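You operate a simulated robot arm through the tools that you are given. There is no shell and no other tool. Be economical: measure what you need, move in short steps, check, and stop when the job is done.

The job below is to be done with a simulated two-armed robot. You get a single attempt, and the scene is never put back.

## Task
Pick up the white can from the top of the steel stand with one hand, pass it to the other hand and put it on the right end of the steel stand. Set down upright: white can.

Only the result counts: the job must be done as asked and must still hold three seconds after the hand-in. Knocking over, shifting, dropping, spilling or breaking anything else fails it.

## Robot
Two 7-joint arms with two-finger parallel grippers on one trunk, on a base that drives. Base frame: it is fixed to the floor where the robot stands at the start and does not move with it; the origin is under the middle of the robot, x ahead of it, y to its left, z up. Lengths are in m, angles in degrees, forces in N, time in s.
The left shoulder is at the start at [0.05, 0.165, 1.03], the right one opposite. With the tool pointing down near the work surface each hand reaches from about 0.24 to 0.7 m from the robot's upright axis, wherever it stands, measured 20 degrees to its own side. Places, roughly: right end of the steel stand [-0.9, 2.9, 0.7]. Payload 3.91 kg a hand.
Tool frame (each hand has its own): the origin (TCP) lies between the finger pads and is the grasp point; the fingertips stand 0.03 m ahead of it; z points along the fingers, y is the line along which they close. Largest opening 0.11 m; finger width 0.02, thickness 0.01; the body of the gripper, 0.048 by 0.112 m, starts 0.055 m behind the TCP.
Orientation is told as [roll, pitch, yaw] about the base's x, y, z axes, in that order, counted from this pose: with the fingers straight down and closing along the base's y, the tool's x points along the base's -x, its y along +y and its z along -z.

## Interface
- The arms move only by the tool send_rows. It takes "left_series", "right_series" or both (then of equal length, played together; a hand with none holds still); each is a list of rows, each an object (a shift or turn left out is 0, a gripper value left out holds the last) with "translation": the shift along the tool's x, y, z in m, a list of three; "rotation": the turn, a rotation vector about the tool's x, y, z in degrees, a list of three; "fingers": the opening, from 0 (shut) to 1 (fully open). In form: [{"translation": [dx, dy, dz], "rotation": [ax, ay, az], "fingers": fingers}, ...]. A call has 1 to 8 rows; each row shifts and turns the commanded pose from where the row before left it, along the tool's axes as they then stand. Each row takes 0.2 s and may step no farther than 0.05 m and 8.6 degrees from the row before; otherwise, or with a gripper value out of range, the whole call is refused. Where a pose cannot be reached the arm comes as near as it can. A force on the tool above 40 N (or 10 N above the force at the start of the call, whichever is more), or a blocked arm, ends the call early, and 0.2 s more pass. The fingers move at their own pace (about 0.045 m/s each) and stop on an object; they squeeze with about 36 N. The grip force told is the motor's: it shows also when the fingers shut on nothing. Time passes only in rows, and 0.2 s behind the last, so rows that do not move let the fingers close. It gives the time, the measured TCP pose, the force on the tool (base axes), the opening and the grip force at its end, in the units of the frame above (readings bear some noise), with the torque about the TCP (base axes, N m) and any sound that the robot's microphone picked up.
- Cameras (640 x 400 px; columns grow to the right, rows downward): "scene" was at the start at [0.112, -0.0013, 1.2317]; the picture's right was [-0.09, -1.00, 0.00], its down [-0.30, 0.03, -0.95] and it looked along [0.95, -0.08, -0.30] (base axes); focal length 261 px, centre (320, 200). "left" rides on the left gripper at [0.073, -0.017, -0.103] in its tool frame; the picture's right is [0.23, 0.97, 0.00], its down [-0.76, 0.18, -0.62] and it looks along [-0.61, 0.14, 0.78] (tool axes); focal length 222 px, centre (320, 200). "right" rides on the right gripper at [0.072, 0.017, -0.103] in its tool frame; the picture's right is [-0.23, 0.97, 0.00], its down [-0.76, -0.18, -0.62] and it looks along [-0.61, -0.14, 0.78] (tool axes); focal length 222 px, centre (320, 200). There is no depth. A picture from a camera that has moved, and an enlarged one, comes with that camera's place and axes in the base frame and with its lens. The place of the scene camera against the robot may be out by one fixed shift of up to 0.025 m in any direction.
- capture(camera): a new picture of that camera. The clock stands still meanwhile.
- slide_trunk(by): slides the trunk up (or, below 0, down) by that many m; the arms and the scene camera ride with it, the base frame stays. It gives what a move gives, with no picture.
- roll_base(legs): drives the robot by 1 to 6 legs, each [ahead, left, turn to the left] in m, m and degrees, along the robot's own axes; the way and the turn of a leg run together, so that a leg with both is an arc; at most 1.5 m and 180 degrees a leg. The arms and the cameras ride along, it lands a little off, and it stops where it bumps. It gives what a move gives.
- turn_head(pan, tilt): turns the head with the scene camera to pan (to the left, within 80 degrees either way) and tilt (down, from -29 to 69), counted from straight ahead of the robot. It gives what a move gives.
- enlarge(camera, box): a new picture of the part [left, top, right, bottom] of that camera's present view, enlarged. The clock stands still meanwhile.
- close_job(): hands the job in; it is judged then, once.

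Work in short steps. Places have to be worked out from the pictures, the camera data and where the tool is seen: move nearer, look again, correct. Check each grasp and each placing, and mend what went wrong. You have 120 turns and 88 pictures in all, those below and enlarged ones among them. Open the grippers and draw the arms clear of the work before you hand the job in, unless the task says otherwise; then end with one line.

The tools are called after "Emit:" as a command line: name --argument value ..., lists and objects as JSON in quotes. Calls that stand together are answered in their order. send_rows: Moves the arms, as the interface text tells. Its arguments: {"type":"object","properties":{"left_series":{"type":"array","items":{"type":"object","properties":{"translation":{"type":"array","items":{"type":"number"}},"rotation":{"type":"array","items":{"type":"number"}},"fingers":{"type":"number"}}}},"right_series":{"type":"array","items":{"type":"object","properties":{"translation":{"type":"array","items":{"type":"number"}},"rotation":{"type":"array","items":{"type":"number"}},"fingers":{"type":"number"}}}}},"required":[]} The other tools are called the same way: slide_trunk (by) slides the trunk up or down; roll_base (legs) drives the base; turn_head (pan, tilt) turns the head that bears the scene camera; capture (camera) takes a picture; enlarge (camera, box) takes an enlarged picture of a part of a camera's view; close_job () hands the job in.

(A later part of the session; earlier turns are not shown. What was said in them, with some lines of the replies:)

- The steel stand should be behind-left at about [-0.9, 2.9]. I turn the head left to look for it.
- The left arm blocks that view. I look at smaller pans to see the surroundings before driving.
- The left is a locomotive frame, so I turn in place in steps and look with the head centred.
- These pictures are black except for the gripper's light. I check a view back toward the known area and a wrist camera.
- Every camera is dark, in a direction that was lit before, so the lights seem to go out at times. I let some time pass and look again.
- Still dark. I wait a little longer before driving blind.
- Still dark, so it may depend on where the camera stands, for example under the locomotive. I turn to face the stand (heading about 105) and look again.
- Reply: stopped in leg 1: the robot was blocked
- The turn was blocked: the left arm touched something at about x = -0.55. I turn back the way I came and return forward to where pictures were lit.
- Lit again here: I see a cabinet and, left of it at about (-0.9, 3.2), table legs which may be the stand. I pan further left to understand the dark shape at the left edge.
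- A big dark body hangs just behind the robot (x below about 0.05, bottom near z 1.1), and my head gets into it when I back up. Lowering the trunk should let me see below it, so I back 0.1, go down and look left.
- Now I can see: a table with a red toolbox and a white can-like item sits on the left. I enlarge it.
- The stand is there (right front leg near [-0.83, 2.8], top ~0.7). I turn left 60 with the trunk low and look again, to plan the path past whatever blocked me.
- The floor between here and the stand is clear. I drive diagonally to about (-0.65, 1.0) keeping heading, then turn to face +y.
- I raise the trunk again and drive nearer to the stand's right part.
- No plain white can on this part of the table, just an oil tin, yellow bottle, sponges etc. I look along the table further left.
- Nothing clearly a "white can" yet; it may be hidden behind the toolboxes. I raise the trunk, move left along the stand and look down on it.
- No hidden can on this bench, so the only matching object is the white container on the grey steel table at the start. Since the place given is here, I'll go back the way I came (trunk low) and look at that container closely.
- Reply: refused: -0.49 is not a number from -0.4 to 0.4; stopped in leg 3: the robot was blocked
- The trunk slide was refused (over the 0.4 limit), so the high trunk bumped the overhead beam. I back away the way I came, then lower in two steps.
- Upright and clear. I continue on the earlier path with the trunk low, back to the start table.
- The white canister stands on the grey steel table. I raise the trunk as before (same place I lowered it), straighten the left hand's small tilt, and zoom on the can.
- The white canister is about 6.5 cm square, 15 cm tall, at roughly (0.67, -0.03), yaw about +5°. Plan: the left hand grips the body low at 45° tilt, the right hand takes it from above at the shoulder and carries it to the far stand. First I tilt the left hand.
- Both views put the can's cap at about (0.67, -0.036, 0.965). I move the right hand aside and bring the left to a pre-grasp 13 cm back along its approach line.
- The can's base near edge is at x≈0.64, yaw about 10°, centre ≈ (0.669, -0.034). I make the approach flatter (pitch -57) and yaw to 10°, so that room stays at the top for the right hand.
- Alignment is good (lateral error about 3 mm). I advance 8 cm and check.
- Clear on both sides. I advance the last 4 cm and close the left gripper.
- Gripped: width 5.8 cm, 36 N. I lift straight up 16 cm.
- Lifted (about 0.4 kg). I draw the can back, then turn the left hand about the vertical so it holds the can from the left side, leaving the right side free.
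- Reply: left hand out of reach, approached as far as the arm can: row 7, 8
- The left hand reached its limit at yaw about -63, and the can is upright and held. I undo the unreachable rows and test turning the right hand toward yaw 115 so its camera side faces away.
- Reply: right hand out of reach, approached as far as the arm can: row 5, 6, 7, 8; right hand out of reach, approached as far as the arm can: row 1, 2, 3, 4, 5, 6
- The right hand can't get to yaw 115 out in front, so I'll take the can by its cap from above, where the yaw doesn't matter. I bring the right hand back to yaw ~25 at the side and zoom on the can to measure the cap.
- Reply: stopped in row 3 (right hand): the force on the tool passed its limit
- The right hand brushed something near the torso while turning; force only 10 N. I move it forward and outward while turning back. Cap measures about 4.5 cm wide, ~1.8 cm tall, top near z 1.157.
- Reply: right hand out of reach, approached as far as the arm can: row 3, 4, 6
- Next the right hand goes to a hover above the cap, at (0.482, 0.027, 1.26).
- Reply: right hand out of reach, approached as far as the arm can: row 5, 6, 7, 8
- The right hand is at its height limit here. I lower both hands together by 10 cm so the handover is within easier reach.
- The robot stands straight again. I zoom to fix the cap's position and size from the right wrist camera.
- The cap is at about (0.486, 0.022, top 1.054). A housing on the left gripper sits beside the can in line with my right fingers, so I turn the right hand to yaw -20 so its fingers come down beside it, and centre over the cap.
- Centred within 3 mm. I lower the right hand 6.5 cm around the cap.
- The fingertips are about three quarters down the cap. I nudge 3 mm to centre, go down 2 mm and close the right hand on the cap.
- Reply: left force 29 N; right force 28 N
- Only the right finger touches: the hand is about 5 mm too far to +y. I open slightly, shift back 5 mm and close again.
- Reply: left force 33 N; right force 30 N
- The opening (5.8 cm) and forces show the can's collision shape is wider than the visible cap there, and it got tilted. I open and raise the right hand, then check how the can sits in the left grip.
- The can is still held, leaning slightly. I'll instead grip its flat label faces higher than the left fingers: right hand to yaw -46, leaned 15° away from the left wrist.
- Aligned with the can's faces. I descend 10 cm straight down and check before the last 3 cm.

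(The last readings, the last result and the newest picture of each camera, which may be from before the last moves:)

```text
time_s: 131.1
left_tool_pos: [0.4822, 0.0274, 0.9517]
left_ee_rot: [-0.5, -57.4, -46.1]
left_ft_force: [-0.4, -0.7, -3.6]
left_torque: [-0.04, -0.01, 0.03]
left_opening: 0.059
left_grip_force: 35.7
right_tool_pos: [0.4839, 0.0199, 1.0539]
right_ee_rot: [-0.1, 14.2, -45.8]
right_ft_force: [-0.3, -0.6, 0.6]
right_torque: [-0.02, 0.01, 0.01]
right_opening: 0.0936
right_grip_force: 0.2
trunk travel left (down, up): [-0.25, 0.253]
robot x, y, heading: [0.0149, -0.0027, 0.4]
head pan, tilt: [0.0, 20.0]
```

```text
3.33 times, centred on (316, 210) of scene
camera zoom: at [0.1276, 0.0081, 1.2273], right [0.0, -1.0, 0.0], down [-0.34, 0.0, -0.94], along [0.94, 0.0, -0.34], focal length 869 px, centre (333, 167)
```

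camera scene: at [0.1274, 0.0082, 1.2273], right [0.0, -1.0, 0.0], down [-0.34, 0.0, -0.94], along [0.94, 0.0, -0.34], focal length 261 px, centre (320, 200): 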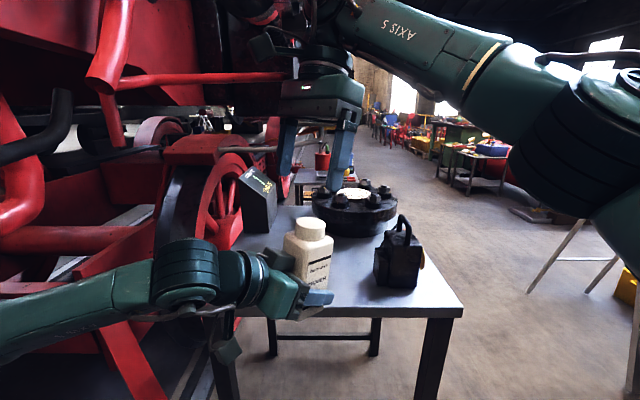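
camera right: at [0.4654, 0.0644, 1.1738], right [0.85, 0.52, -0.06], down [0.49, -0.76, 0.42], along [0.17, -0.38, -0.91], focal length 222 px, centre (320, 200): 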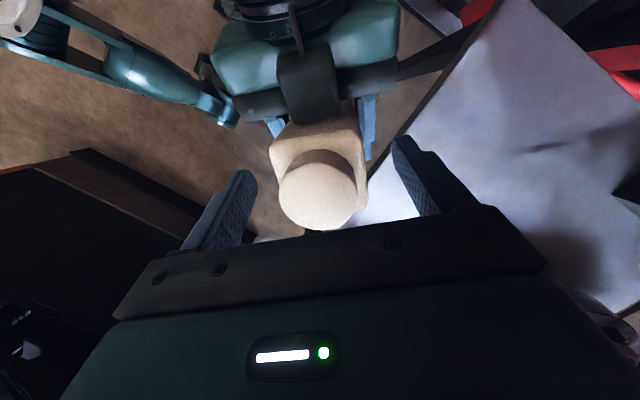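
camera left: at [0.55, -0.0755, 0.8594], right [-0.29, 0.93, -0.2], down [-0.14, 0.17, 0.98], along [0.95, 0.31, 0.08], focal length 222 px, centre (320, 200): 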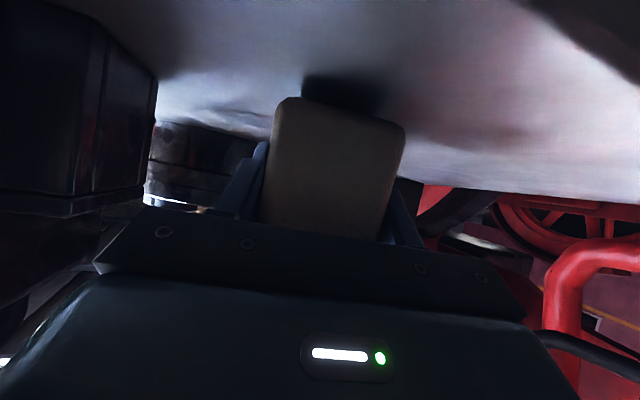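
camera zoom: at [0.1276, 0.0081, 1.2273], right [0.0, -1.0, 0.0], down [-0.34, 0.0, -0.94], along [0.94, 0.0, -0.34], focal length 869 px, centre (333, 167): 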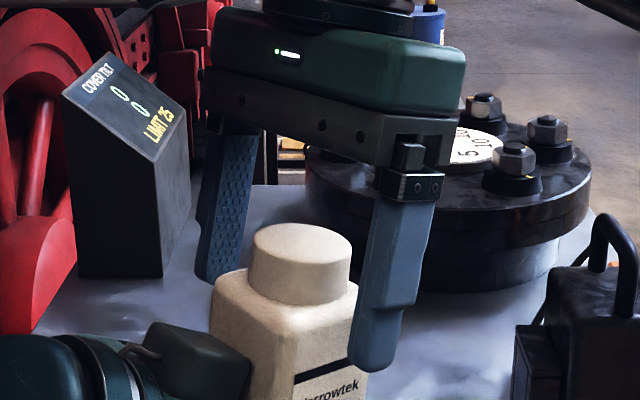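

Well placed. Last 3 cm down, then close the right hand on the body.

Emit:
send_rows --right_series '[{"translation": [-0.007, -0.001, 0.0318]}, {"fingers": 0.3}, {"fingers": 0.3}, {"fingers": 0.3}, {"fingers": 0.3}, {"fingers": 0.3}]'

Emit:
enlarge --camera "scene" --box '[220, 170, 412, 290]'

```text
time_s: 132.4
left_tool_pos: [0.4804, 0.0263, 0.9527]
left_ee_rot: [-0.6, -57.5, -46.4]
left_ft_force: [-13.4, -14.5, -1.7]
left_torque: [0.5, -0.17, 0.52]
left_opening: 0.0579
left_grip_force: 35.9
right_tool_pos: [0.4836, 0.0213, 1.0233]
right_ee_rot: [0.1, 14.1, -45.7]
right_ft_force: [14.0, 14.0, 0.1]
right_torque: [0.48, -0.8, -0.67]
right_opening: 0.0581
right_grip_force: 36.2
trunk travel left (down, up): [-0.25, 0.253]
robot x, y, heading: [0.0124, 0.0018, 0.3]
head pan, tilt: [0.0, 20.0]
```

```text
3.33 times, centred on (316, 230) of scene
camera zoom: at [0.1274, 0.0081, 1.2273], right [0.0, -1.0, 0.0], down [-0.34, 0.0, -0.94], along [0.94, 0.0, -0.34], focal length 869 px, centre (333, 100)
```

zoom: 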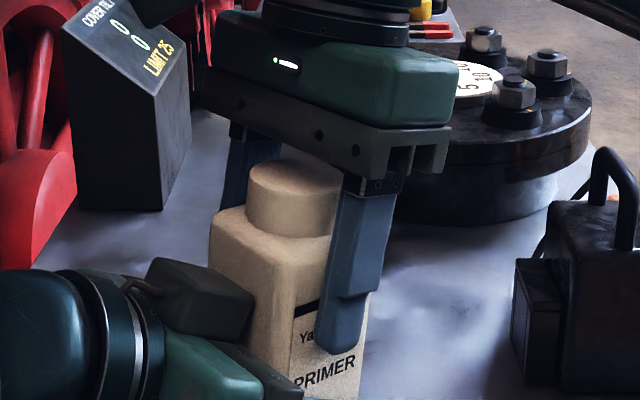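

Both hands hold the can at 5.8 cm. I relieve the side force by 2.5 mm, then open the left hand and draw it straight back.

Emit:
send_rows --right_series '[{"translation": [0, 0.0025, 0]}, {}, {}, {}, {}, {}, {}, {}]' --left_series '[{}, {"fingers": 0.9}, {"fingers": 0.9}, {"fingers": 0.9}, {"translation": [0, 0, -0.03]}, {"translation": [0, 0, -0.04]}, {"translation": [0, 0, -0.04]}, {}]'

Emit:
capture --camera "scene"

```text
time_s: 134.2
left_tool_pos: [0.4179, 0.0953, 1.0111]
left_ee_rot: [-0.6, -57.5, -46.1]
left_ft_force: [-0.1, -0.4, 0.0]
left_torque: [-0.01, -0.02, 0.0]
left_opening: 0.0989
left_grip_force: 0.0
right_tool_pos: [0.4851, 0.0225, 1.0218]
right_ee_rot: [-0.3, 14.2, -45.8]
right_ft_force: [-0.3, 0.2, 0.1]
right_torque: [-0.04, -0.04, 0.0]
right_opening: 0.0579
right_grip_force: 35.6
trunk travel left (down, up): [-0.25, 0.253]
robot x, y, heading: [0.0178, 0.0009, 0.4]
head pan, tilt: [0.0, 20.0]
```

```text
29 pictures are left
camera scene: at [0.1274, 0.0081, 1.2273], right [0.0, -1.0, 0.0], down [-0.34, 0.0, -0.94], along [0.94, 0.0, -0.34], focal length 261 px, centre (320, 200)
```

scene: 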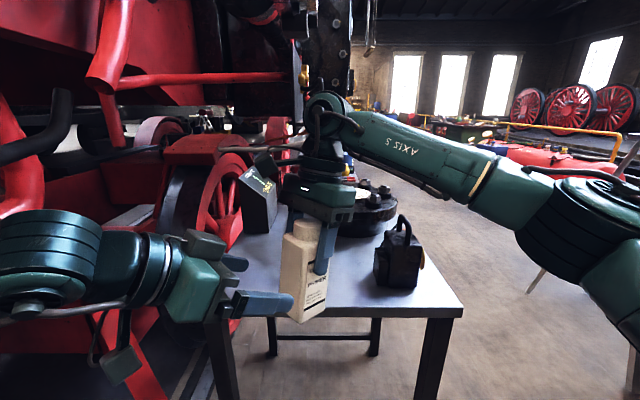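

The right hand now holds the can alone. I back the left hand away further and return it to its upright carry pose.

Emit:
send_rows --left_series '[{"translation": [0, 0, -0.045]}, {"translation": [0, 0, -0.03]}, {"rotation": [-7.13, 0, -4.63]}, {"rotation": [-7.13, 0, -4.63]}, {"rotation": [-7.13, 0, -4.63]}, {"rotation": [-7.13, 0, -4.63]}, {"rotation": [-7.13, 0, -4.63]}, {"rotation": [0, 8, 0]}]'

Emit:
send_rows --left_series '[{"rotation": [0, 8.2, 0]}, {"rotation": [0, 8.2, 0]}, {"rotation": [0, 8.2, 0]}, {"rotation": [0, 8.2, 0]}, {"rotation": [0, 8.2, 0]}, {"rotation": [0, 8.2, 0]}]'

Emit:
capture --camera "scene"

```text
time_s: 136.1
left_tool_pos: [0.3915, 0.1392, 1.0636]
left_ee_rot: [-0.7, -49.2, -3.3]
left_ft_force: [-0.9, -0.8, 0.3]
left_torque: [0.01, 0.0, -0.01]
left_opening: 0.0991
left_grip_force: 0.1
left hand out of reach, approached as far as the arm can: row 3, 4, 5
right_tool_pos: [0.4852, 0.0215, 1.0231]
right_ee_rot: [-0.2, 14.2, -45.8]
right_ft_force: [-0.7, 0.0, -0.7]
right_torque: [-0.04, -0.01, -0.02]
right_opening: 0.0577
right_grip_force: 35.9
trunk travel left (down, up): [-0.25, 0.253]
robot x, y, heading: [0.019, -0.0028, 0.3]
head pan, tilt: [0.0, 20.0]
```

```text
time_s: 137.4
left_tool_pos: [0.3913, 0.1389, 1.064]
left_ee_rot: [-0.5, 0.2, -4.1]
left_ft_force: [-0.6, 0.0, 0.2]
left_torque: [-0.01, -0.02, 0.0]
left_opening: 0.0989
left_grip_force: 0.2
right_tool_pos: [0.485, 0.0228, 1.0215]
right_ee_rot: [-0.3, 14.2, -45.8]
right_ft_force: [0.4, -0.3, 0.2]
right_torque: [-0.01, -0.02, -0.01]
right_opening: 0.058
right_grip_force: 35.7
trunk travel left (down, up): [-0.25, 0.253]
robot x, y, heading: [0.0155, -0.0026, 0.2]
head pan, tilt: [0.0, 20.0]
```

```text
28 pictures are left
camera scene: at [0.1275, 0.0081, 1.2272], right [0.0, -1.0, 0.0], down [-0.34, 0.0, -0.94], along [0.94, 0.0, -0.34], focal length 261 px, centre (320, 200)
```

scene: 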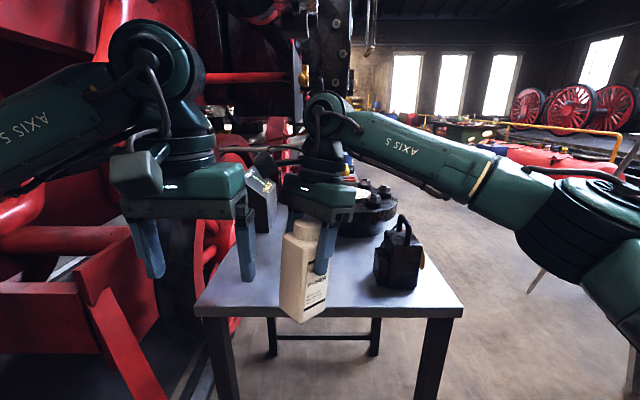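

The can is firmly in the right hand. I draw it back and right to a carry pose.

Emit:
send_rows --right_series '[{"translation": [0, -0.0374, -0.0123]}, {"translation": [0, -0.0374, -0.0123]}, {"translation": [0, -0.0374, -0.0123]}, {"translation": [0, -0.0374, -0.0123]}, {"translation": [0, -0.0374, -0.0123]}, {}]'

Emit:
roll_base --legs '[[-0.06, 0, 0]]'

Emit:
slide_trunk --by -0.24

Emit:
capture --camera "scene"

```text
time_s: 138.8
left_tool_pos: [0.3914, 0.1392, 1.0645]
left_ee_rot: [-0.4, 0.1, -4.0]
left_ft_force: [-0.8, 0.3, 0.9]
left_torque: [0.01, 0.02, -0.02]
left_opening: 0.0986
left_grip_force: 0.1
right_tool_pos: [0.3615, -0.1185, 1.0828]
right_ee_rot: [-0.2, 14.2, -45.8]
right_ft_force: [0.1, -0.1, -4.1]
right_torque: [-0.03, -0.05, 0.0]
right_opening: 0.0579
right_grip_force: 36.3
trunk travel left (down, up): [-0.25, 0.253]
robot x, y, heading: [0.0163, -0.0021, 0.1]
head pan, tilt: [0.0, 20.0]
```

```text
time_s: 139.8
left_tool_pos: [0.331, 0.1393, 1.0648]
left_ee_rot: [-0.5, 0.0, -4.0]
left_ft_force: [0.2, -0.1, 0.5]
left_torque: [-0.03, -0.02, -0.03]
left_opening: 0.0993
left_grip_force: 0.1
right_tool_pos: [0.3017, -0.1182, 1.0819]
right_ee_rot: [-0.2, 14.2, -45.8]
right_ft_force: [0.6, -0.2, -3.2]
right_torque: [-0.01, -0.02, 0.01]
right_opening: 0.0581
right_grip_force: 35.8
trunk travel left (down, up): [-0.25, 0.253]
robot x, y, heading: [-0.0428, 0.0007, 0.4]
head pan, tilt: [0.0, 20.0]
```

```text
time_s: 142.3
left_tool_pos: [0.3313, 0.1378, 0.8254]
left_ee_rot: [-0.5, 0.0, -4.0]
left_ft_force: [-0.3, -0.5, 0.2]
left_torque: [0.0, -0.01, -0.04]
left_opening: 0.0989
left_grip_force: 0.1
right_tool_pos: [0.302, -0.1191, 0.8417]
right_ee_rot: [-0.1, 14.2, -45.8]
right_ft_force: [-1.1, 1.1, -4.3]
right_torque: [0.01, -0.03, 0.0]
right_opening: 0.0583
right_grip_force: 35.6
trunk travel left (down, up): [-0.01, 0.493]
robot x, y, heading: [-0.0438, -0.0016, 0.3]
head pan, tilt: [0.0, 20.0]
```

```text
27 pictures are left
camera scene: at [0.0672, 0.0078, 0.9873], right [0.0, -1.0, 0.0], down [-0.34, 0.0, -0.94], along [0.94, 0.0, -0.34], focal length 261 px, centre (320, 200)
```

scene: 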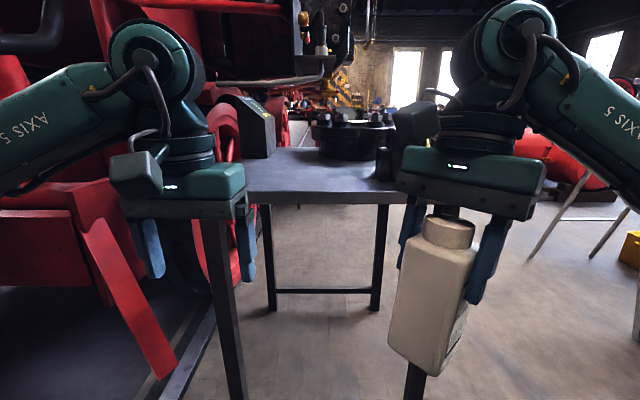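

The weight (4 N) shows on the right hand. I drive the same proven path with the trunk low: turn 60, diagonal, turn to face the stand.

Emit:
roll_base --legs '[[0, 0, 58.5], [0.27, 0.52, 0], [0.27, 0.52, 0], [0, 0, 31]]'

Emit:
slide_trunk --by 0.24

Emit:
capture --camera "scene"

```text
time_s: 152.7
left_tool_pos: [-0.7798, 1.3814, 0.8246]
left_ee_rot: [-0.5, 0.1, 85.1]
left_ft_force: [0.0, -0.8, 0.3]
left_torque: [0.01, -0.01, 0.03]
left_opening: 0.099
left_grip_force: 0.0
right_tool_pos: [-0.5226, 1.347, 0.8424]
right_ee_rot: [-0.2, 14.2, 43.3]
right_ft_force: [-0.9, 0.1, -4.6]
right_torque: [0.03, 0.01, 0.0]
right_opening: 0.058
right_grip_force: 36.3
trunk travel left (down, up): [-0.01, 0.493]
robot x, y, heading: [-0.6453, 1.0067, 89.4]
head pan, tilt: [0.0, 20.0]
```

```text
time_s: 155.2
left_tool_pos: [-0.7792, 1.3812, 1.0639]
left_ee_rot: [-0.6, 0.1, 85.0]
left_ft_force: [0.6, -0.2, -0.4]
left_torque: [0.01, 0.0, 0.0]
left_opening: 0.0991
left_grip_force: 0.0
right_tool_pos: [-0.5208, 1.3476, 1.0811]
right_ee_rot: [-0.2, 14.2, 43.3]
right_ft_force: [-0.6, 0.5, -3.9]
right_torque: [0.02, -0.02, 0.02]
right_opening: 0.0581
right_grip_force: 36.0
trunk travel left (down, up): [-0.25, 0.253]
robot x, y, heading: [-0.6475, 1.0021, 89.4]
head pan, tilt: [0.0, 20.0]
```

```text
26 pictures are left
camera scene: at [-0.6555, 1.1326, 1.2272], right [1.0, -0.01, 0.0], down [0.0, -0.34, -0.94], along [0.01, 0.94, -0.34], focal length 261 px, centre (320, 200)
```

scene: 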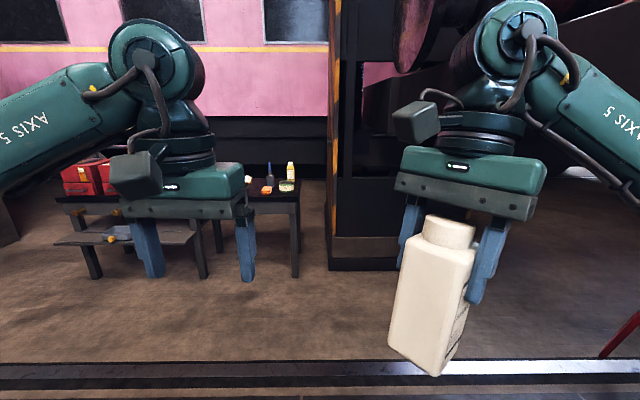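

Still firmly held. I drive to about (-1.03, 1.95) and look closely at the right end of the stand.

Emit:
roll_base --legs '[[0.5, 0.2, 0.6], [0.45, 0.18, 0]]'

Emit:
turn_head --pan -5 --tilt 38

Emit:
capture --camera "scene"

```text
time_s: 160.8
left_tool_pos: [-1.1538, 2.3363, 1.0647]
left_ee_rot: [-0.5, 0.1, 85.3]
left_ft_force: [-0.1, -0.2, 0.4]
left_torque: [-0.01, 0.02, -0.02]
left_opening: 0.0987
left_grip_force: 0.1
right_tool_pos: [-0.8961, 2.3044, 1.0813]
right_ee_rot: [-0.2, 14.2, 43.5]
right_ft_force: [-0.1, 0.8, -3.3]
right_torque: [0.03, -0.01, 0.0]
right_opening: 0.0581
right_grip_force: 36.1
trunk travel left (down, up): [-0.25, 0.253]
robot x, y, heading: [-1.0224, 1.9618, 89.7]
head pan, tilt: [0.0, 20.0]
```

```text
time_s: 161.6
left_tool_pos: [-1.154, 2.3383, 1.0649]
left_ee_rot: [-0.6, 0.2, 85.2]
left_ft_force: [-0.6, 0.1, 0.0]
left_torque: [0.0, -0.02, -0.02]
left_opening: 0.0991
left_grip_force: 0.1
right_tool_pos: [-0.8964, 2.3042, 1.081]
right_ee_rot: [-0.2, 14.2, 43.5]
right_ft_force: [0.5, 0.3, -4.4]
right_torque: [0.03, -0.02, -0.03]
right_opening: 0.0579
right_grip_force: 35.9
trunk travel left (down, up): [-0.25, 0.253]
robot x, y, heading: [-1.0218, 1.956, 89.5]
head pan, tilt: [-5.0, 38.0]
```

```text
25 pictures are left
camera scene: at [-1.0221, 2.0811, 1.1989], right [1.0, -0.1, 0.0], down [-0.06, -0.61, -0.79], along [0.07, 0.78, -0.62], focal length 261 px, centre (320, 200)
```

scene: 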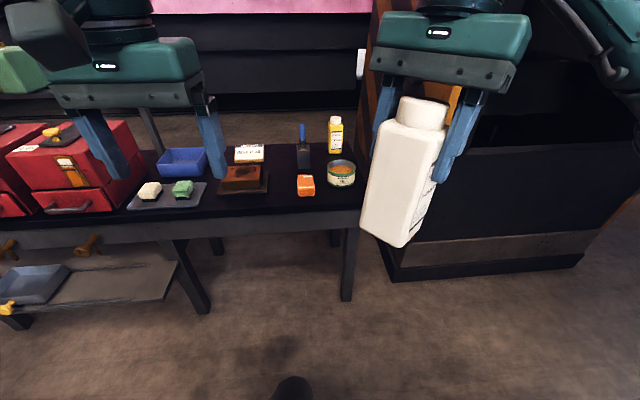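

The stand's top seems between 0.65 and 0.70 high. I drive closer for a steeper, more accurate view.

Emit:
roll_base --legs '[[0.25, -0.05, 0.4]]'

Emit:
turn_head --pan -5 --tilt 42

Emit:
capture --camera "scene"

```text
time_s: 163.4
left_tool_pos: [-1.1062, 2.5876, 1.0633]
left_ee_rot: [-0.4, 0.1, 85.7]
left_ft_force: [-0.8, -0.6, -0.1]
left_torque: [-0.03, 0.03, 0.02]
left_opening: 0.0993
left_grip_force: 0.0
right_tool_pos: [-0.8482, 2.5557, 1.0829]
right_ee_rot: [-0.2, 14.2, 43.9]
right_ft_force: [0.3, -0.4, -3.3]
right_torque: [0.01, -0.02, -0.03]
right_opening: 0.0578
right_grip_force: 36.3
trunk travel left (down, up): [-0.25, 0.253]
robot x, y, heading: [-0.9735, 2.2081, 89.7]
head pan, tilt: [-5.0, 38.0]
```

```text
time_s: 164.1
left_tool_pos: [-1.1051, 2.5863, 1.0639]
left_ee_rot: [-0.6, 0.1, 85.7]
left_ft_force: [-0.4, 0.7, -0.4]
left_torque: [0.03, -0.01, -0.03]
left_opening: 0.099
left_grip_force: 0.0
right_tool_pos: [-0.8482, 2.5545, 1.0813]
right_ee_rot: [-0.2, 14.2, 43.9]
right_ft_force: [0.0, 0.0, -4.0]
right_torque: [0.04, -0.01, -0.01]
right_opening: 0.0579
right_grip_force: 36.0
trunk travel left (down, up): [-0.25, 0.253]
robot x, y, heading: [-0.9708, 2.2083, 89.7]
head pan, tilt: [-5.0, 42.0]
```

```text
24 pictures are left
camera scene: at [-0.9724, 2.3286, 1.1929], right [1.0, -0.09, 0.0], down [-0.06, -0.67, -0.74], along [0.07, 0.74, -0.67], focal length 261 px, centre (320, 200)
```

scene: 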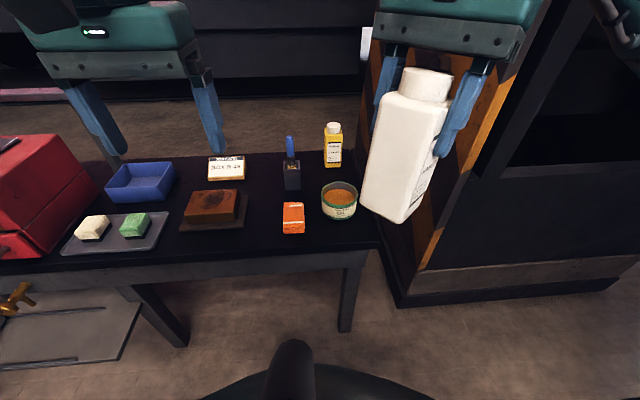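

Working with top height ≈0.66: tin (-0.86, 2.88), yellow bottle (-0.85, 3.11), brush (-1.0, 2.99), cloth (-1.0, 2.83). There's a free spot around (-0.91, 3.0). I advance 0.13 m and lower the trunk 0.1.

Emit:
roll_base --legs '[[0.13, 0, 0]]'

Emit:
slide_trunk --by -0.08

```text
time_s: 165.3
left_tool_pos: [-1.1056, 2.7179, 1.0633]
left_ee_rot: [-0.4, 0.1, 85.5]
left_ft_force: [-0.7, -0.3, 0.4]
left_torque: [-0.04, 0.01, -0.01]
left_opening: 0.0992
left_grip_force: 0.0
right_tool_pos: [-0.8479, 2.6859, 1.0819]
right_ee_rot: [-0.2, 14.2, 43.7]
right_ft_force: [0.5, 0.3, -3.3]
right_torque: [-0.01, -0.02, 0.01]
right_opening: 0.058
right_grip_force: 36.0
trunk travel left (down, up): [-0.25, 0.253]
robot x, y, heading: [-0.9695, 2.3421, 89.6]
head pan, tilt: [-5.0, 42.0]
```

```text
time_s: 166.5
left_tool_pos: [-1.1047, 2.7174, 0.9843]
left_ee_rot: [-0.6, 0.1, 85.5]
left_ft_force: [0.2, 0.6, 0.2]
left_torque: [0.03, -0.02, 0.0]
left_opening: 0.0993
left_grip_force: 0.1
right_tool_pos: [-0.8476, 2.6856, 1.0022]
right_ee_rot: [-0.2, 14.2, 43.8]
right_ft_force: [-0.5, -0.2, -3.0]
right_torque: [0.03, -0.01, 0.03]
right_opening: 0.0576
right_grip_force: 35.6
trunk travel left (down, up): [-0.17, 0.333]
robot x, y, heading: [-0.9678, 2.3379, 89.9]
head pan, tilt: [-5.0, 42.0]
```

Next the can goes over the target at height, while reducing the tilt by 6.5° to bring it upright.

Emit:
send_rows --right_series '[{"rotation": [0, -6.5, 0]}, {"translation": [-0.024, 0.0371, -0.0032]}, {"translation": [-0.024, 0.0371, -0.0032]}, {"translation": [-0.024, 0.0371, -0.0032]}, {"translation": [-0.024, 0.0371, -0.0032]}, {"translation": [-0.024, 0.0371, -0.0032]}, {"translation": [-0.024, 0.0371, -0.0032]}, {"translation": [-0.024, 0.0371, -0.0032]}]'

Emit:
capture --camera "scene"

Emit:
capture --camera "right"

```text
time_s: 168.3
left_tool_pos: [-1.1051, 2.7174, 0.9841]
left_ee_rot: [-0.6, 0.1, 85.5]
left_ft_force: [0.0, 1.3, -0.6]
left_torque: [0.01, 0.04, 0.0]
left_opening: 0.0989
left_grip_force: 0.1
right_tool_pos: [-0.891, 2.9283, 0.976]
right_ee_rot: [-0.3, 7.7, 43.9]
right_ft_force: [-0.1, 1.0, -4.5]
right_torque: [0.0, -0.01, 0.02]
right_opening: 0.0577
right_grip_force: 36.2
right hand out of reach, approached as far as the arm can: row 7, 8
trunk travel left (down, up): [-0.17, 0.333]
robot x, y, heading: [-0.9699, 2.3375, 89.7]
head pan, tilt: [-5.0, 42.0]
```

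```text
23 pictures are left
camera scene: at [-0.9717, 2.46, 1.1129], right [1.0, -0.09, 0.0], down [-0.06, -0.67, -0.74], along [0.07, 0.74, -0.67], focal length 261 px, centre (320, 200)
```

scene: 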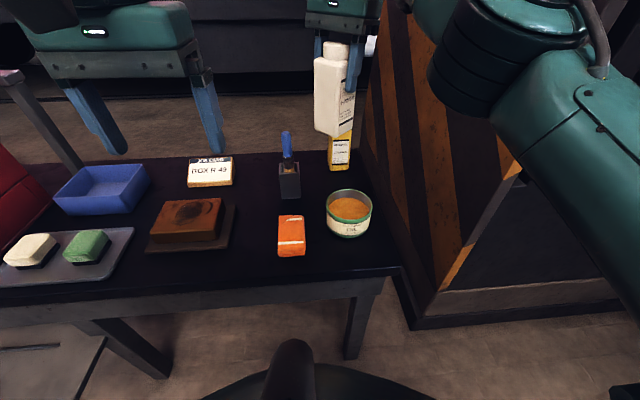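

```text
22 pictures are left
camera right: at [-0.9449, 2.9006, 1.0902], right [-0.51, 0.86, -0.03], down [0.73, 0.45, 0.52], along [0.46, 0.24, -0.86], focal length 222 px, centre (320, 200)
```

right: 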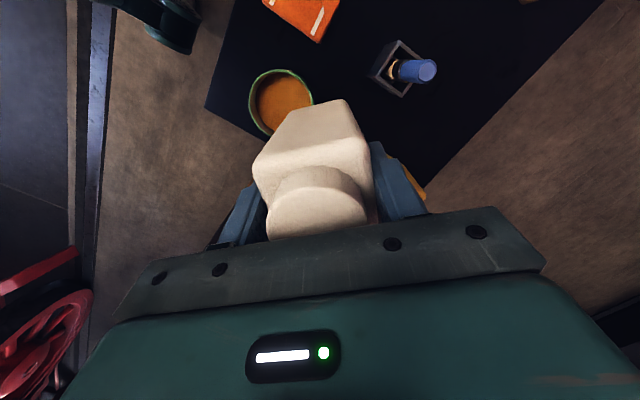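

The right arm is at its reach limit at this height; with the shoulder higher relative to the hand it should reach further. I raise the trunk 0.1 and lower the hand toward (-0.915, 2.985, 0.95).

Emit:
slide_trunk --by 0.1

Emit:
send_rows --right_series '[{"translation": [0, 0, 0.03]}, {"translation": [0, 0, 0.03]}, {"translation": [-0.0097, 0.01445, 0.02]}, {"translation": [-0.0097, 0.01445, 0.02]}, {"translation": [-0.0097, 0.01445, 0.011]}, {"translation": [-0.0097, 0.01445, 0.011]}]'

Emit:
capture --camera "scene"

Emit:
capture --camera "right"

```text
time_s: 169.7
left_tool_pos: [-1.1048, 2.7178, 1.0853]
left_ee_rot: [-0.5, 0.0, 85.6]
left_ft_force: [-0.3, 0.2, -0.5]
left_torque: [-0.02, -0.02, 0.02]
left_opening: 0.0989
left_grip_force: 0.2
right_tool_pos: [-0.8921, 2.9285, 1.0773]
right_ee_rot: [-0.2, 7.7, 43.8]
right_ft_force: [0.5, 0.3, -3.2]
right_torque: [0.01, -0.02, 0.02]
right_opening: 0.0576
right_grip_force: 35.8
trunk travel left (down, up): [-0.27, 0.233]
robot x, y, heading: [-0.9673, 2.3424, 89.4]
head pan, tilt: [-5.0, 42.0]
```

```text
time_s: 171.1
left_tool_pos: [-1.105, 2.7173, 1.0852]
left_ee_rot: [-0.5, 0.1, 85.5]
left_ft_force: [0.5, -0.4, 0.0]
left_torque: [-0.01, 0.0, 0.01]
left_opening: 0.0989
left_grip_force: 0.1
right_tool_pos: [-0.9049, 2.9582, 0.9448]
right_ee_rot: [-0.2, 7.7, 43.8]
right_ft_force: [0.1, 1.1, -3.1]
right_torque: [0.01, 0.02, 0.01]
right_opening: 0.0579
right_grip_force: 35.8
right hand out of reach, approached as far as the arm can: row 5, 6
trunk travel left (down, up): [-0.27, 0.233]
robot x, y, heading: [-0.9708, 2.3429, 90.0]
head pan, tilt: [-5.0, 42.0]
```

```text
21 pictures are left
camera scene: at [-0.972, 2.4602, 1.2129], right [1.0, -0.09, 0.0], down [-0.06, -0.67, -0.74], along [0.07, 0.74, -0.67], focal length 261 px, centre (320, 200)
```

scene: 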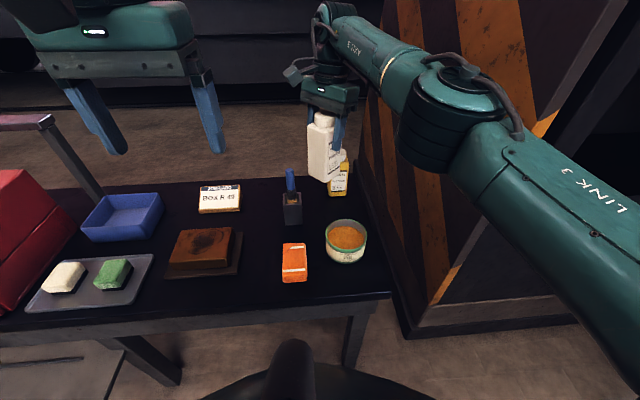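

```text
20 pictures are left
camera right: at [-0.9592, 2.9321, 1.0584], right [-0.51, 0.86, -0.03], down [0.73, 0.45, 0.52], along [0.46, 0.24, -0.86], focal length 222 px, centre (320, 200)
```

right: 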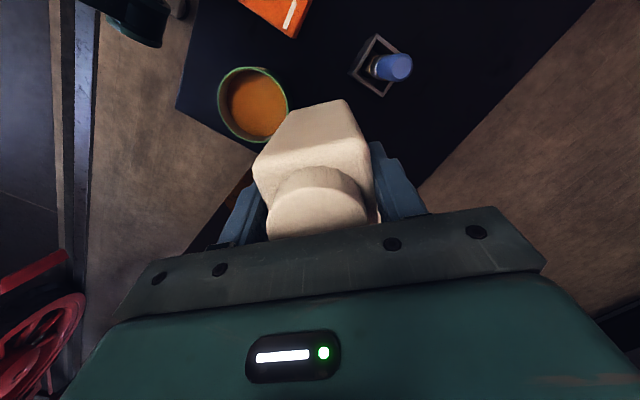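

Reach improves as the hand gets lower. There's about 6 cm between base and stand leg, so I advance 3 cm more and check.

Emit:
roll_base --legs '[[0.03, 0, 0]]'

Emit:
send_rows --right_series '[{"translation": [0.007, 0.007, 0.03]}, {"translation": [0, 0, 0.03]}, {"translation": [0, 0, 0.02]}, {}]'

Emit:
capture --camera "right"

Emit:
enlarge --camera "scene" --box '[240, 110, 432, 230]'

```text
time_s: 171.9
left_tool_pos: [-1.1052, 2.7475, 1.0844]
left_ee_rot: [-0.5, 0.2, 85.5]
left_ft_force: [-0.2, -0.1, 0.0]
left_torque: [0.0, 0.02, 0.0]
left_opening: 0.0991
left_grip_force: 0.1
right_tool_pos: [-0.9055, 2.989, 0.9445]
right_ee_rot: [-0.2, 7.7, 43.8]
right_ft_force: [0.3, 1.1, -3.5]
right_torque: [-0.04, -0.01, 0.03]
right_opening: 0.0579
right_grip_force: 35.7
trunk travel left (down, up): [-0.27, 0.233]
robot x, y, heading: [-0.9724, 2.3721, 89.9]
head pan, tilt: [-5.0, 42.0]
```

```text
time_s: 172.9
left_tool_pos: [-1.1047, 2.7468, 1.0841]
left_ee_rot: [-0.5, 0.0, 85.5]
left_ft_force: [1.0, -0.1, -0.4]
left_torque: [0.02, 0.01, 0.02]
left_opening: 0.0992
left_grip_force: 0.2
right_tool_pos: [-0.9209, 2.9817, 0.8659]
right_ee_rot: [-0.2, 7.6, 43.8]
right_ft_force: [0.3, 0.7, -4.3]
right_torque: [0.01, 0.01, 0.02]
right_opening: 0.0579
right_grip_force: 36.4
trunk travel left (down, up): [-0.27, 0.233]
robot x, y, heading: [-0.9665, 2.3714, 89.9]
head pan, tilt: [-5.0, 42.0]
```

```text
19 pictures are left
camera right: at [-0.9758, 2.9542, 0.9805], right [-0.51, 0.86, -0.03], down [0.73, 0.45, 0.52], along [0.46, 0.24, -0.86], focal length 222 px, centre (320, 200)
```

right: 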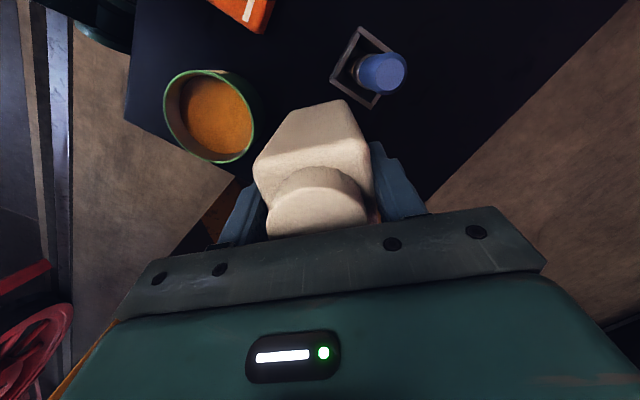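

```text
3.33 times, centred on (336, 170) of scene
camera zoom: at [-0.9719, 2.4896, 1.2129], right [1.0, -0.09, 0.0], down [-0.06, -0.67, -0.74], along [0.07, 0.74, -0.67], focal length 869 px, centre (267, 300)
```

zoom: 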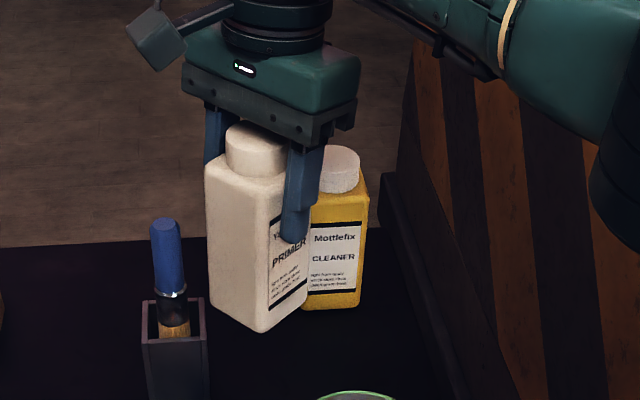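

The can is upright and in the gap: the brush is 8 cm to the left, the bottle behind and the tin in front. I lower in steps with a small correction, watching the force.

Emit:
send_rows --right_series '[{"translation": [-0.009, -0.002, 0.0198]}, {"translation": [-0.0027, 0, 0.0198]}, {"translation": [-0.0027, 0, 0.0198]}, {"translation": [-0.0013, 0, 0.01]}, {"translation": [-0.0007, 0, 0.005]}, {}]'

Emit:
enlarge --camera "scene" --box '[240, 130, 432, 250]'

```text
time_s: 174.3
left_tool_pos: [-1.1042, 2.7469, 1.0848]
left_ee_rot: [-0.5, 0.0, 85.6]
left_ft_force: [-0.7, -0.1, 0.2]
left_torque: [-0.01, -0.01, 0.03]
left_opening: 0.099
left_grip_force: 0.0
right_tool_pos: [-0.9155, 2.9836, 0.7922]
right_ee_rot: [-0.1, 7.7, 43.8]
right_ft_force: [-0.6, 0.2, -3.9]
right_torque: [0.0, 0.0, 0.0]
right_opening: 0.058
right_grip_force: 36.5
trunk travel left (down, up): [-0.27, 0.233]
robot x, y, heading: [-0.9663, 2.3707, 90.0]
head pan, tilt: [-5.0, 42.0]
```

```text
3.33 times, centred on (336, 190) of scene
camera zoom: at [-0.9719, 2.4896, 1.2129], right [1.0, -0.09, 0.0], down [-0.06, -0.67, -0.74], along [0.07, 0.74, -0.67], focal length 869 px, centre (267, 233)
```

zoom: 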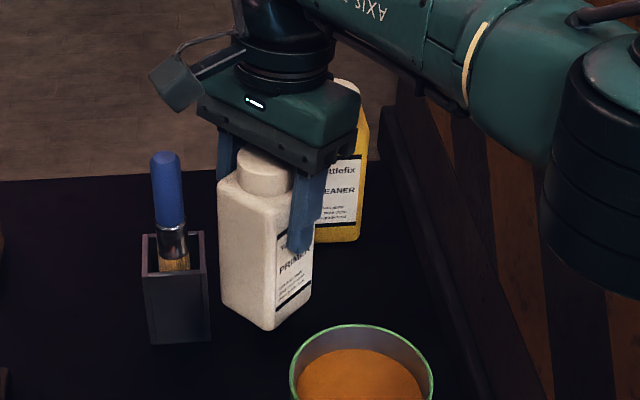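

Clear of everything and not yet touching. I go down in 4 mm steps until contact.

Emit:
send_rows --right_series '[{"translation": [-0.0005, 0, 0.004]}, {"translation": [-0.0005, 0, 0.004]}, {"translation": [-0.0005, 0, 0.004]}, {"translation": [-0.0005, 0, 0.004]}, {"translation": [-0.0005, 0, 0.004]}]'

```text
time_s: 175.5
left_tool_pos: [-1.1047, 2.7466, 1.0846]
left_ee_rot: [-0.5, 0.0, 85.6]
left_ft_force: [0.5, -0.6, 0.1]
left_torque: [0.02, 0.0, 0.03]
left_opening: 0.099
left_grip_force: 0.0
right_tool_pos: [-0.9152, 2.9835, 0.7721]
right_ee_rot: [-0.2, 7.7, 43.9]
right_ft_force: [-0.1, -1.3, -0.8]
right_torque: [0.07, -0.02, -0.03]
right_opening: 0.0575
right_grip_force: 36.6
trunk travel left (down, up): [-0.27, 0.233]
robot x, y, heading: [-0.9689, 2.371, 89.6]
head pan, tilt: [-5.0, 42.0]
```

The force drops to -0.8 N: contact is starting. I go down a few more millimetres gently.

Emit:
send_rows --right_series '[{"translation": [-0.0002, 0, 0.0015]}, {"translation": [-0.0002, 0, 0.0015]}, {}]'

Emit:
enlarge --camera "scene" --box '[240, 130, 432, 250]'

```text
time_s: 176.3
left_tool_pos: [-1.1054, 2.7458, 1.0861]
left_ee_rot: [-0.5, 0.0, 85.5]
left_ft_force: [0.0, -0.5, -0.1]
left_torque: [-0.01, 0.0, 0.0]
left_opening: 0.0993
left_grip_force: 0.1
right_tool_pos: [-0.917, 2.9835, 0.7719]
right_ee_rot: [0.0, 7.4, 43.8]
right_ft_force: [1.7, -3.9, 19.4]
right_torque: [0.36, -0.22, -0.08]
right_opening: 0.0577
right_grip_force: 36.7
trunk travel left (down, up): [-0.27, 0.233]
robot x, y, heading: [-0.9682, 2.3708, 89.9]
head pan, tilt: [-5.0, 42.0]
```

```text
3.33 times, centred on (336, 190) of scene
camera zoom: at [-0.9719, 2.4871, 1.2135], right [1.0, -0.09, 0.0], down [-0.06, -0.66, -0.74], along [0.07, 0.74, -0.67], focal length 869 px, centre (267, 233)
```

zoom: 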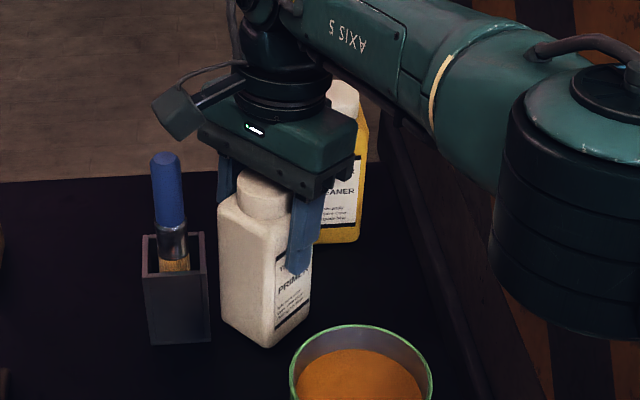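

Firmly on the top (about 20 N). I ease up 1.5 mm, open slowly, and check.

Emit:
send_rows --right_series '[{"translation": [0.0002, 0, -0.0018]}, {"fingers": 0.6}, {"fingers": 0.7}, {"fingers": 0.8}, {}]'

Emit:
enlarge --camera "scene" --box '[240, 130, 432, 250]'

```text
time_s: 177.5
left_tool_pos: [-1.1038, 2.7467, 1.084]
left_ee_rot: [-0.5, 0.0, 85.5]
left_ft_force: [0.1, -0.9, 0.8]
left_torque: [0.0, -0.01, -0.02]
left_opening: 0.0991
left_grip_force: 0.1
right_tool_pos: [-0.9154, 2.9836, 0.7714]
right_ee_rot: [-0.1, 7.8, 43.8]
right_ft_force: [0.1, -0.2, 0.7]
right_torque: [-0.01, 0.01, 0.01]
right_opening: 0.0883
right_grip_force: 0.1
trunk travel left (down, up): [-0.27, 0.233]
robot x, y, heading: [-0.9686, 2.371, 89.8]
head pan, tilt: [-5.0, 42.0]
```

```text
3.33 times, centred on (336, 190) of scene
camera zoom: at [-0.9719, 2.4892, 1.2129], right [1.0, -0.09, 0.0], down [-0.06, -0.67, -0.74], along [0.07, 0.74, -0.67], focal length 869 px, centre (267, 233)
```

zoom: 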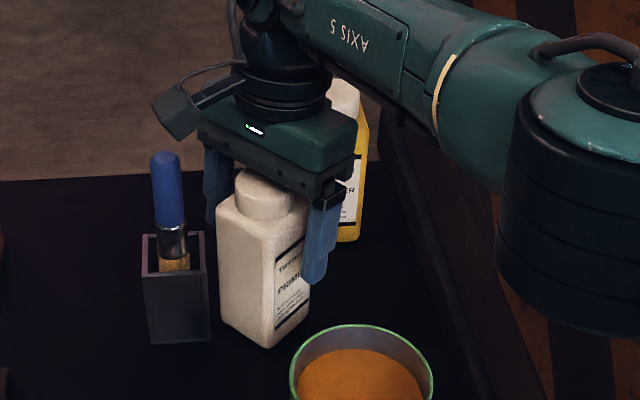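

The can stands free. I lift the right hand straight up in small steps.

Emit:
send_rows --right_series '[{"translation": [0.0027, 0, -0.0198]}, {"translation": [0.0027, 0, -0.0198]}, {"translation": [0.0027, 0, -0.0198]}, {"translation": [0.0027, 0, -0.0198]}, {"translation": [0.0027, 0, -0.0198]}, {"translation": [0.0027, 0, -0.0198]}, {"translation": [0.0027, 0, -0.0198]}, {"translation": [0.0027, 0, -0.0198]}]'

Emit:
capture --camera "scene"

```text
time_s: 179.3
left_tool_pos: [-1.1051, 2.7471, 1.0847]
left_ee_rot: [-0.5, 0.0, 85.5]
left_ft_force: [0.3, -0.6, 0.1]
left_torque: [0.02, 0.03, -0.01]
left_opening: 0.099
left_grip_force: 0.0
right_tool_pos: [-0.9181, 2.9844, 0.93]
right_ee_rot: [-0.2, 7.7, 43.8]
right_ft_force: [-0.7, -0.4, 0.0]
right_torque: [0.02, -0.01, 0.01]
right_opening: 0.0881
right_grip_force: 0.1
trunk travel left (down, up): [-0.27, 0.233]
robot x, y, heading: [-0.9731, 2.3717, 90.0]
head pan, tilt: [-5.0, 42.0]
```

```text
14 pictures are left
camera scene: at [-0.972, 2.4891, 1.213], right [1.0, -0.09, 0.0], down [-0.06, -0.67, -0.74], along [0.07, 0.74, -0.67], focal length 261 px, centre (320, 200)
```

scene: 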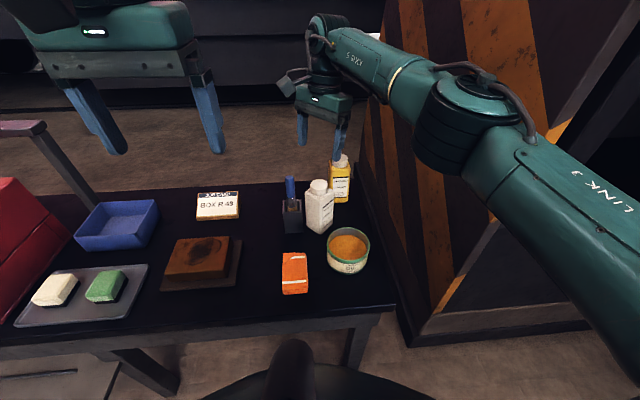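

The can stands upright between the brush, bottle and tin, nothing disturbed. I raise the trunk a bit, back the robot off, open both grippers and take a last look.

Emit:
slide_trunk --by 0.12

Emit:
roll_base --legs '[[-0.4, 0, 0]]'

Emit:
send_rows --left_series '[{"fingers": 1}, {"fingers": 1}, {"fingers": 1}]' --right_series '[{"fingers": 1}, {"fingers": 1}, {"fingers": 1}]'

Emit:
enlarge --camera "scene" --box '[200, 80, 440, 230]'

```text
time_s: 180.8
left_tool_pos: [-1.1046, 2.7476, 1.2047]
left_ee_rot: [-0.5, 0.1, 85.6]
left_ft_force: [1.0, -0.5, -0.1]
left_torque: [0.0, 0.02, 0.02]
left_opening: 0.0987
left_grip_force: 0.0
right_tool_pos: [-0.9161, 2.9845, 1.0507]
right_ee_rot: [-0.3, 7.7, 43.8]
right_ft_force: [-0.3, -1.0, 1.0]
right_torque: [0.03, -0.02, 0.03]
right_opening: 0.0879
right_grip_force: 0.1
trunk travel left (down, up): [-0.39, 0.113]
robot x, y, heading: [-0.9691, 2.3658, 89.9]
head pan, tilt: [-5.0, 42.0]
```

```text
time_s: 183.3
left_tool_pos: [-1.106, 2.346, 1.2045]
left_ee_rot: [-0.4, 0.0, 85.6]
left_ft_force: [-0.5, 0.3, 0.3]
left_torque: [0.03, 0.01, -0.01]
left_opening: 0.099
left_grip_force: 0.0
right_tool_pos: [-0.9189, 2.583, 1.0498]
right_ee_rot: [-0.2, 7.8, 43.8]
right_ft_force: [0.6, -1.5, 0.6]
right_torque: [0.02, 0.01, 0.05]
right_opening: 0.0878
right_grip_force: 0.1
trunk travel left (down, up): [-0.39, 0.113]
robot x, y, heading: [-0.9678, 1.9687, 89.8]
head pan, tilt: [-5.0, 42.0]
```

```text
time_s: 184.1
left_tool_pos: [-1.1069, 2.3449, 1.2044]
left_ee_rot: [-0.6, 0.0, 85.7]
left_ft_force: [0.8, 0.5, -0.2]
left_torque: [0.0, 0.0, -0.01]
left_opening: 0.11
left_grip_force: 0.0
right_tool_pos: [-0.9197, 2.5829, 1.0494]
right_ee_rot: [-0.2, 7.8, 43.9]
right_ft_force: [-0.6, -0.1, -0.5]
right_torque: [-0.01, 0.01, 0.0]
right_opening: 0.1099
right_grip_force: 0.0
trunk travel left (down, up): [-0.39, 0.113]
robot x, y, heading: [-0.9696, 1.967, 90.1]
head pan, tilt: [-5.0, 42.0]
```

```text
2.67 times, centred on (320, 155) of scene
camera zoom: at [-0.9729, 2.0887, 1.333], right [1.0, -0.09, 0.0], down [-0.06, -0.67, -0.74], along [0.07, 0.74, -0.67], focal length 695 px, centre (320, 320)
```

zoom: 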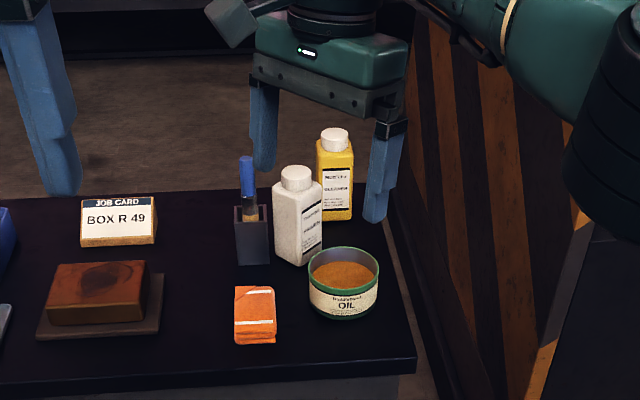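

The can stands upright at the right end, both grippers are open and the arms are clear. I hand the job in.

Emit:
close_job

```text
The job is handed in.
```

The white can was passed from the left hand to the right and now stands upright on the right end of the far bench at [-0.9, 2.9], but that bench had no white can, so I took the white container ("Yarrowtek PRIMER") from the grey table at the start as the one you meant; nothing else appeared disturbed in the last picture.
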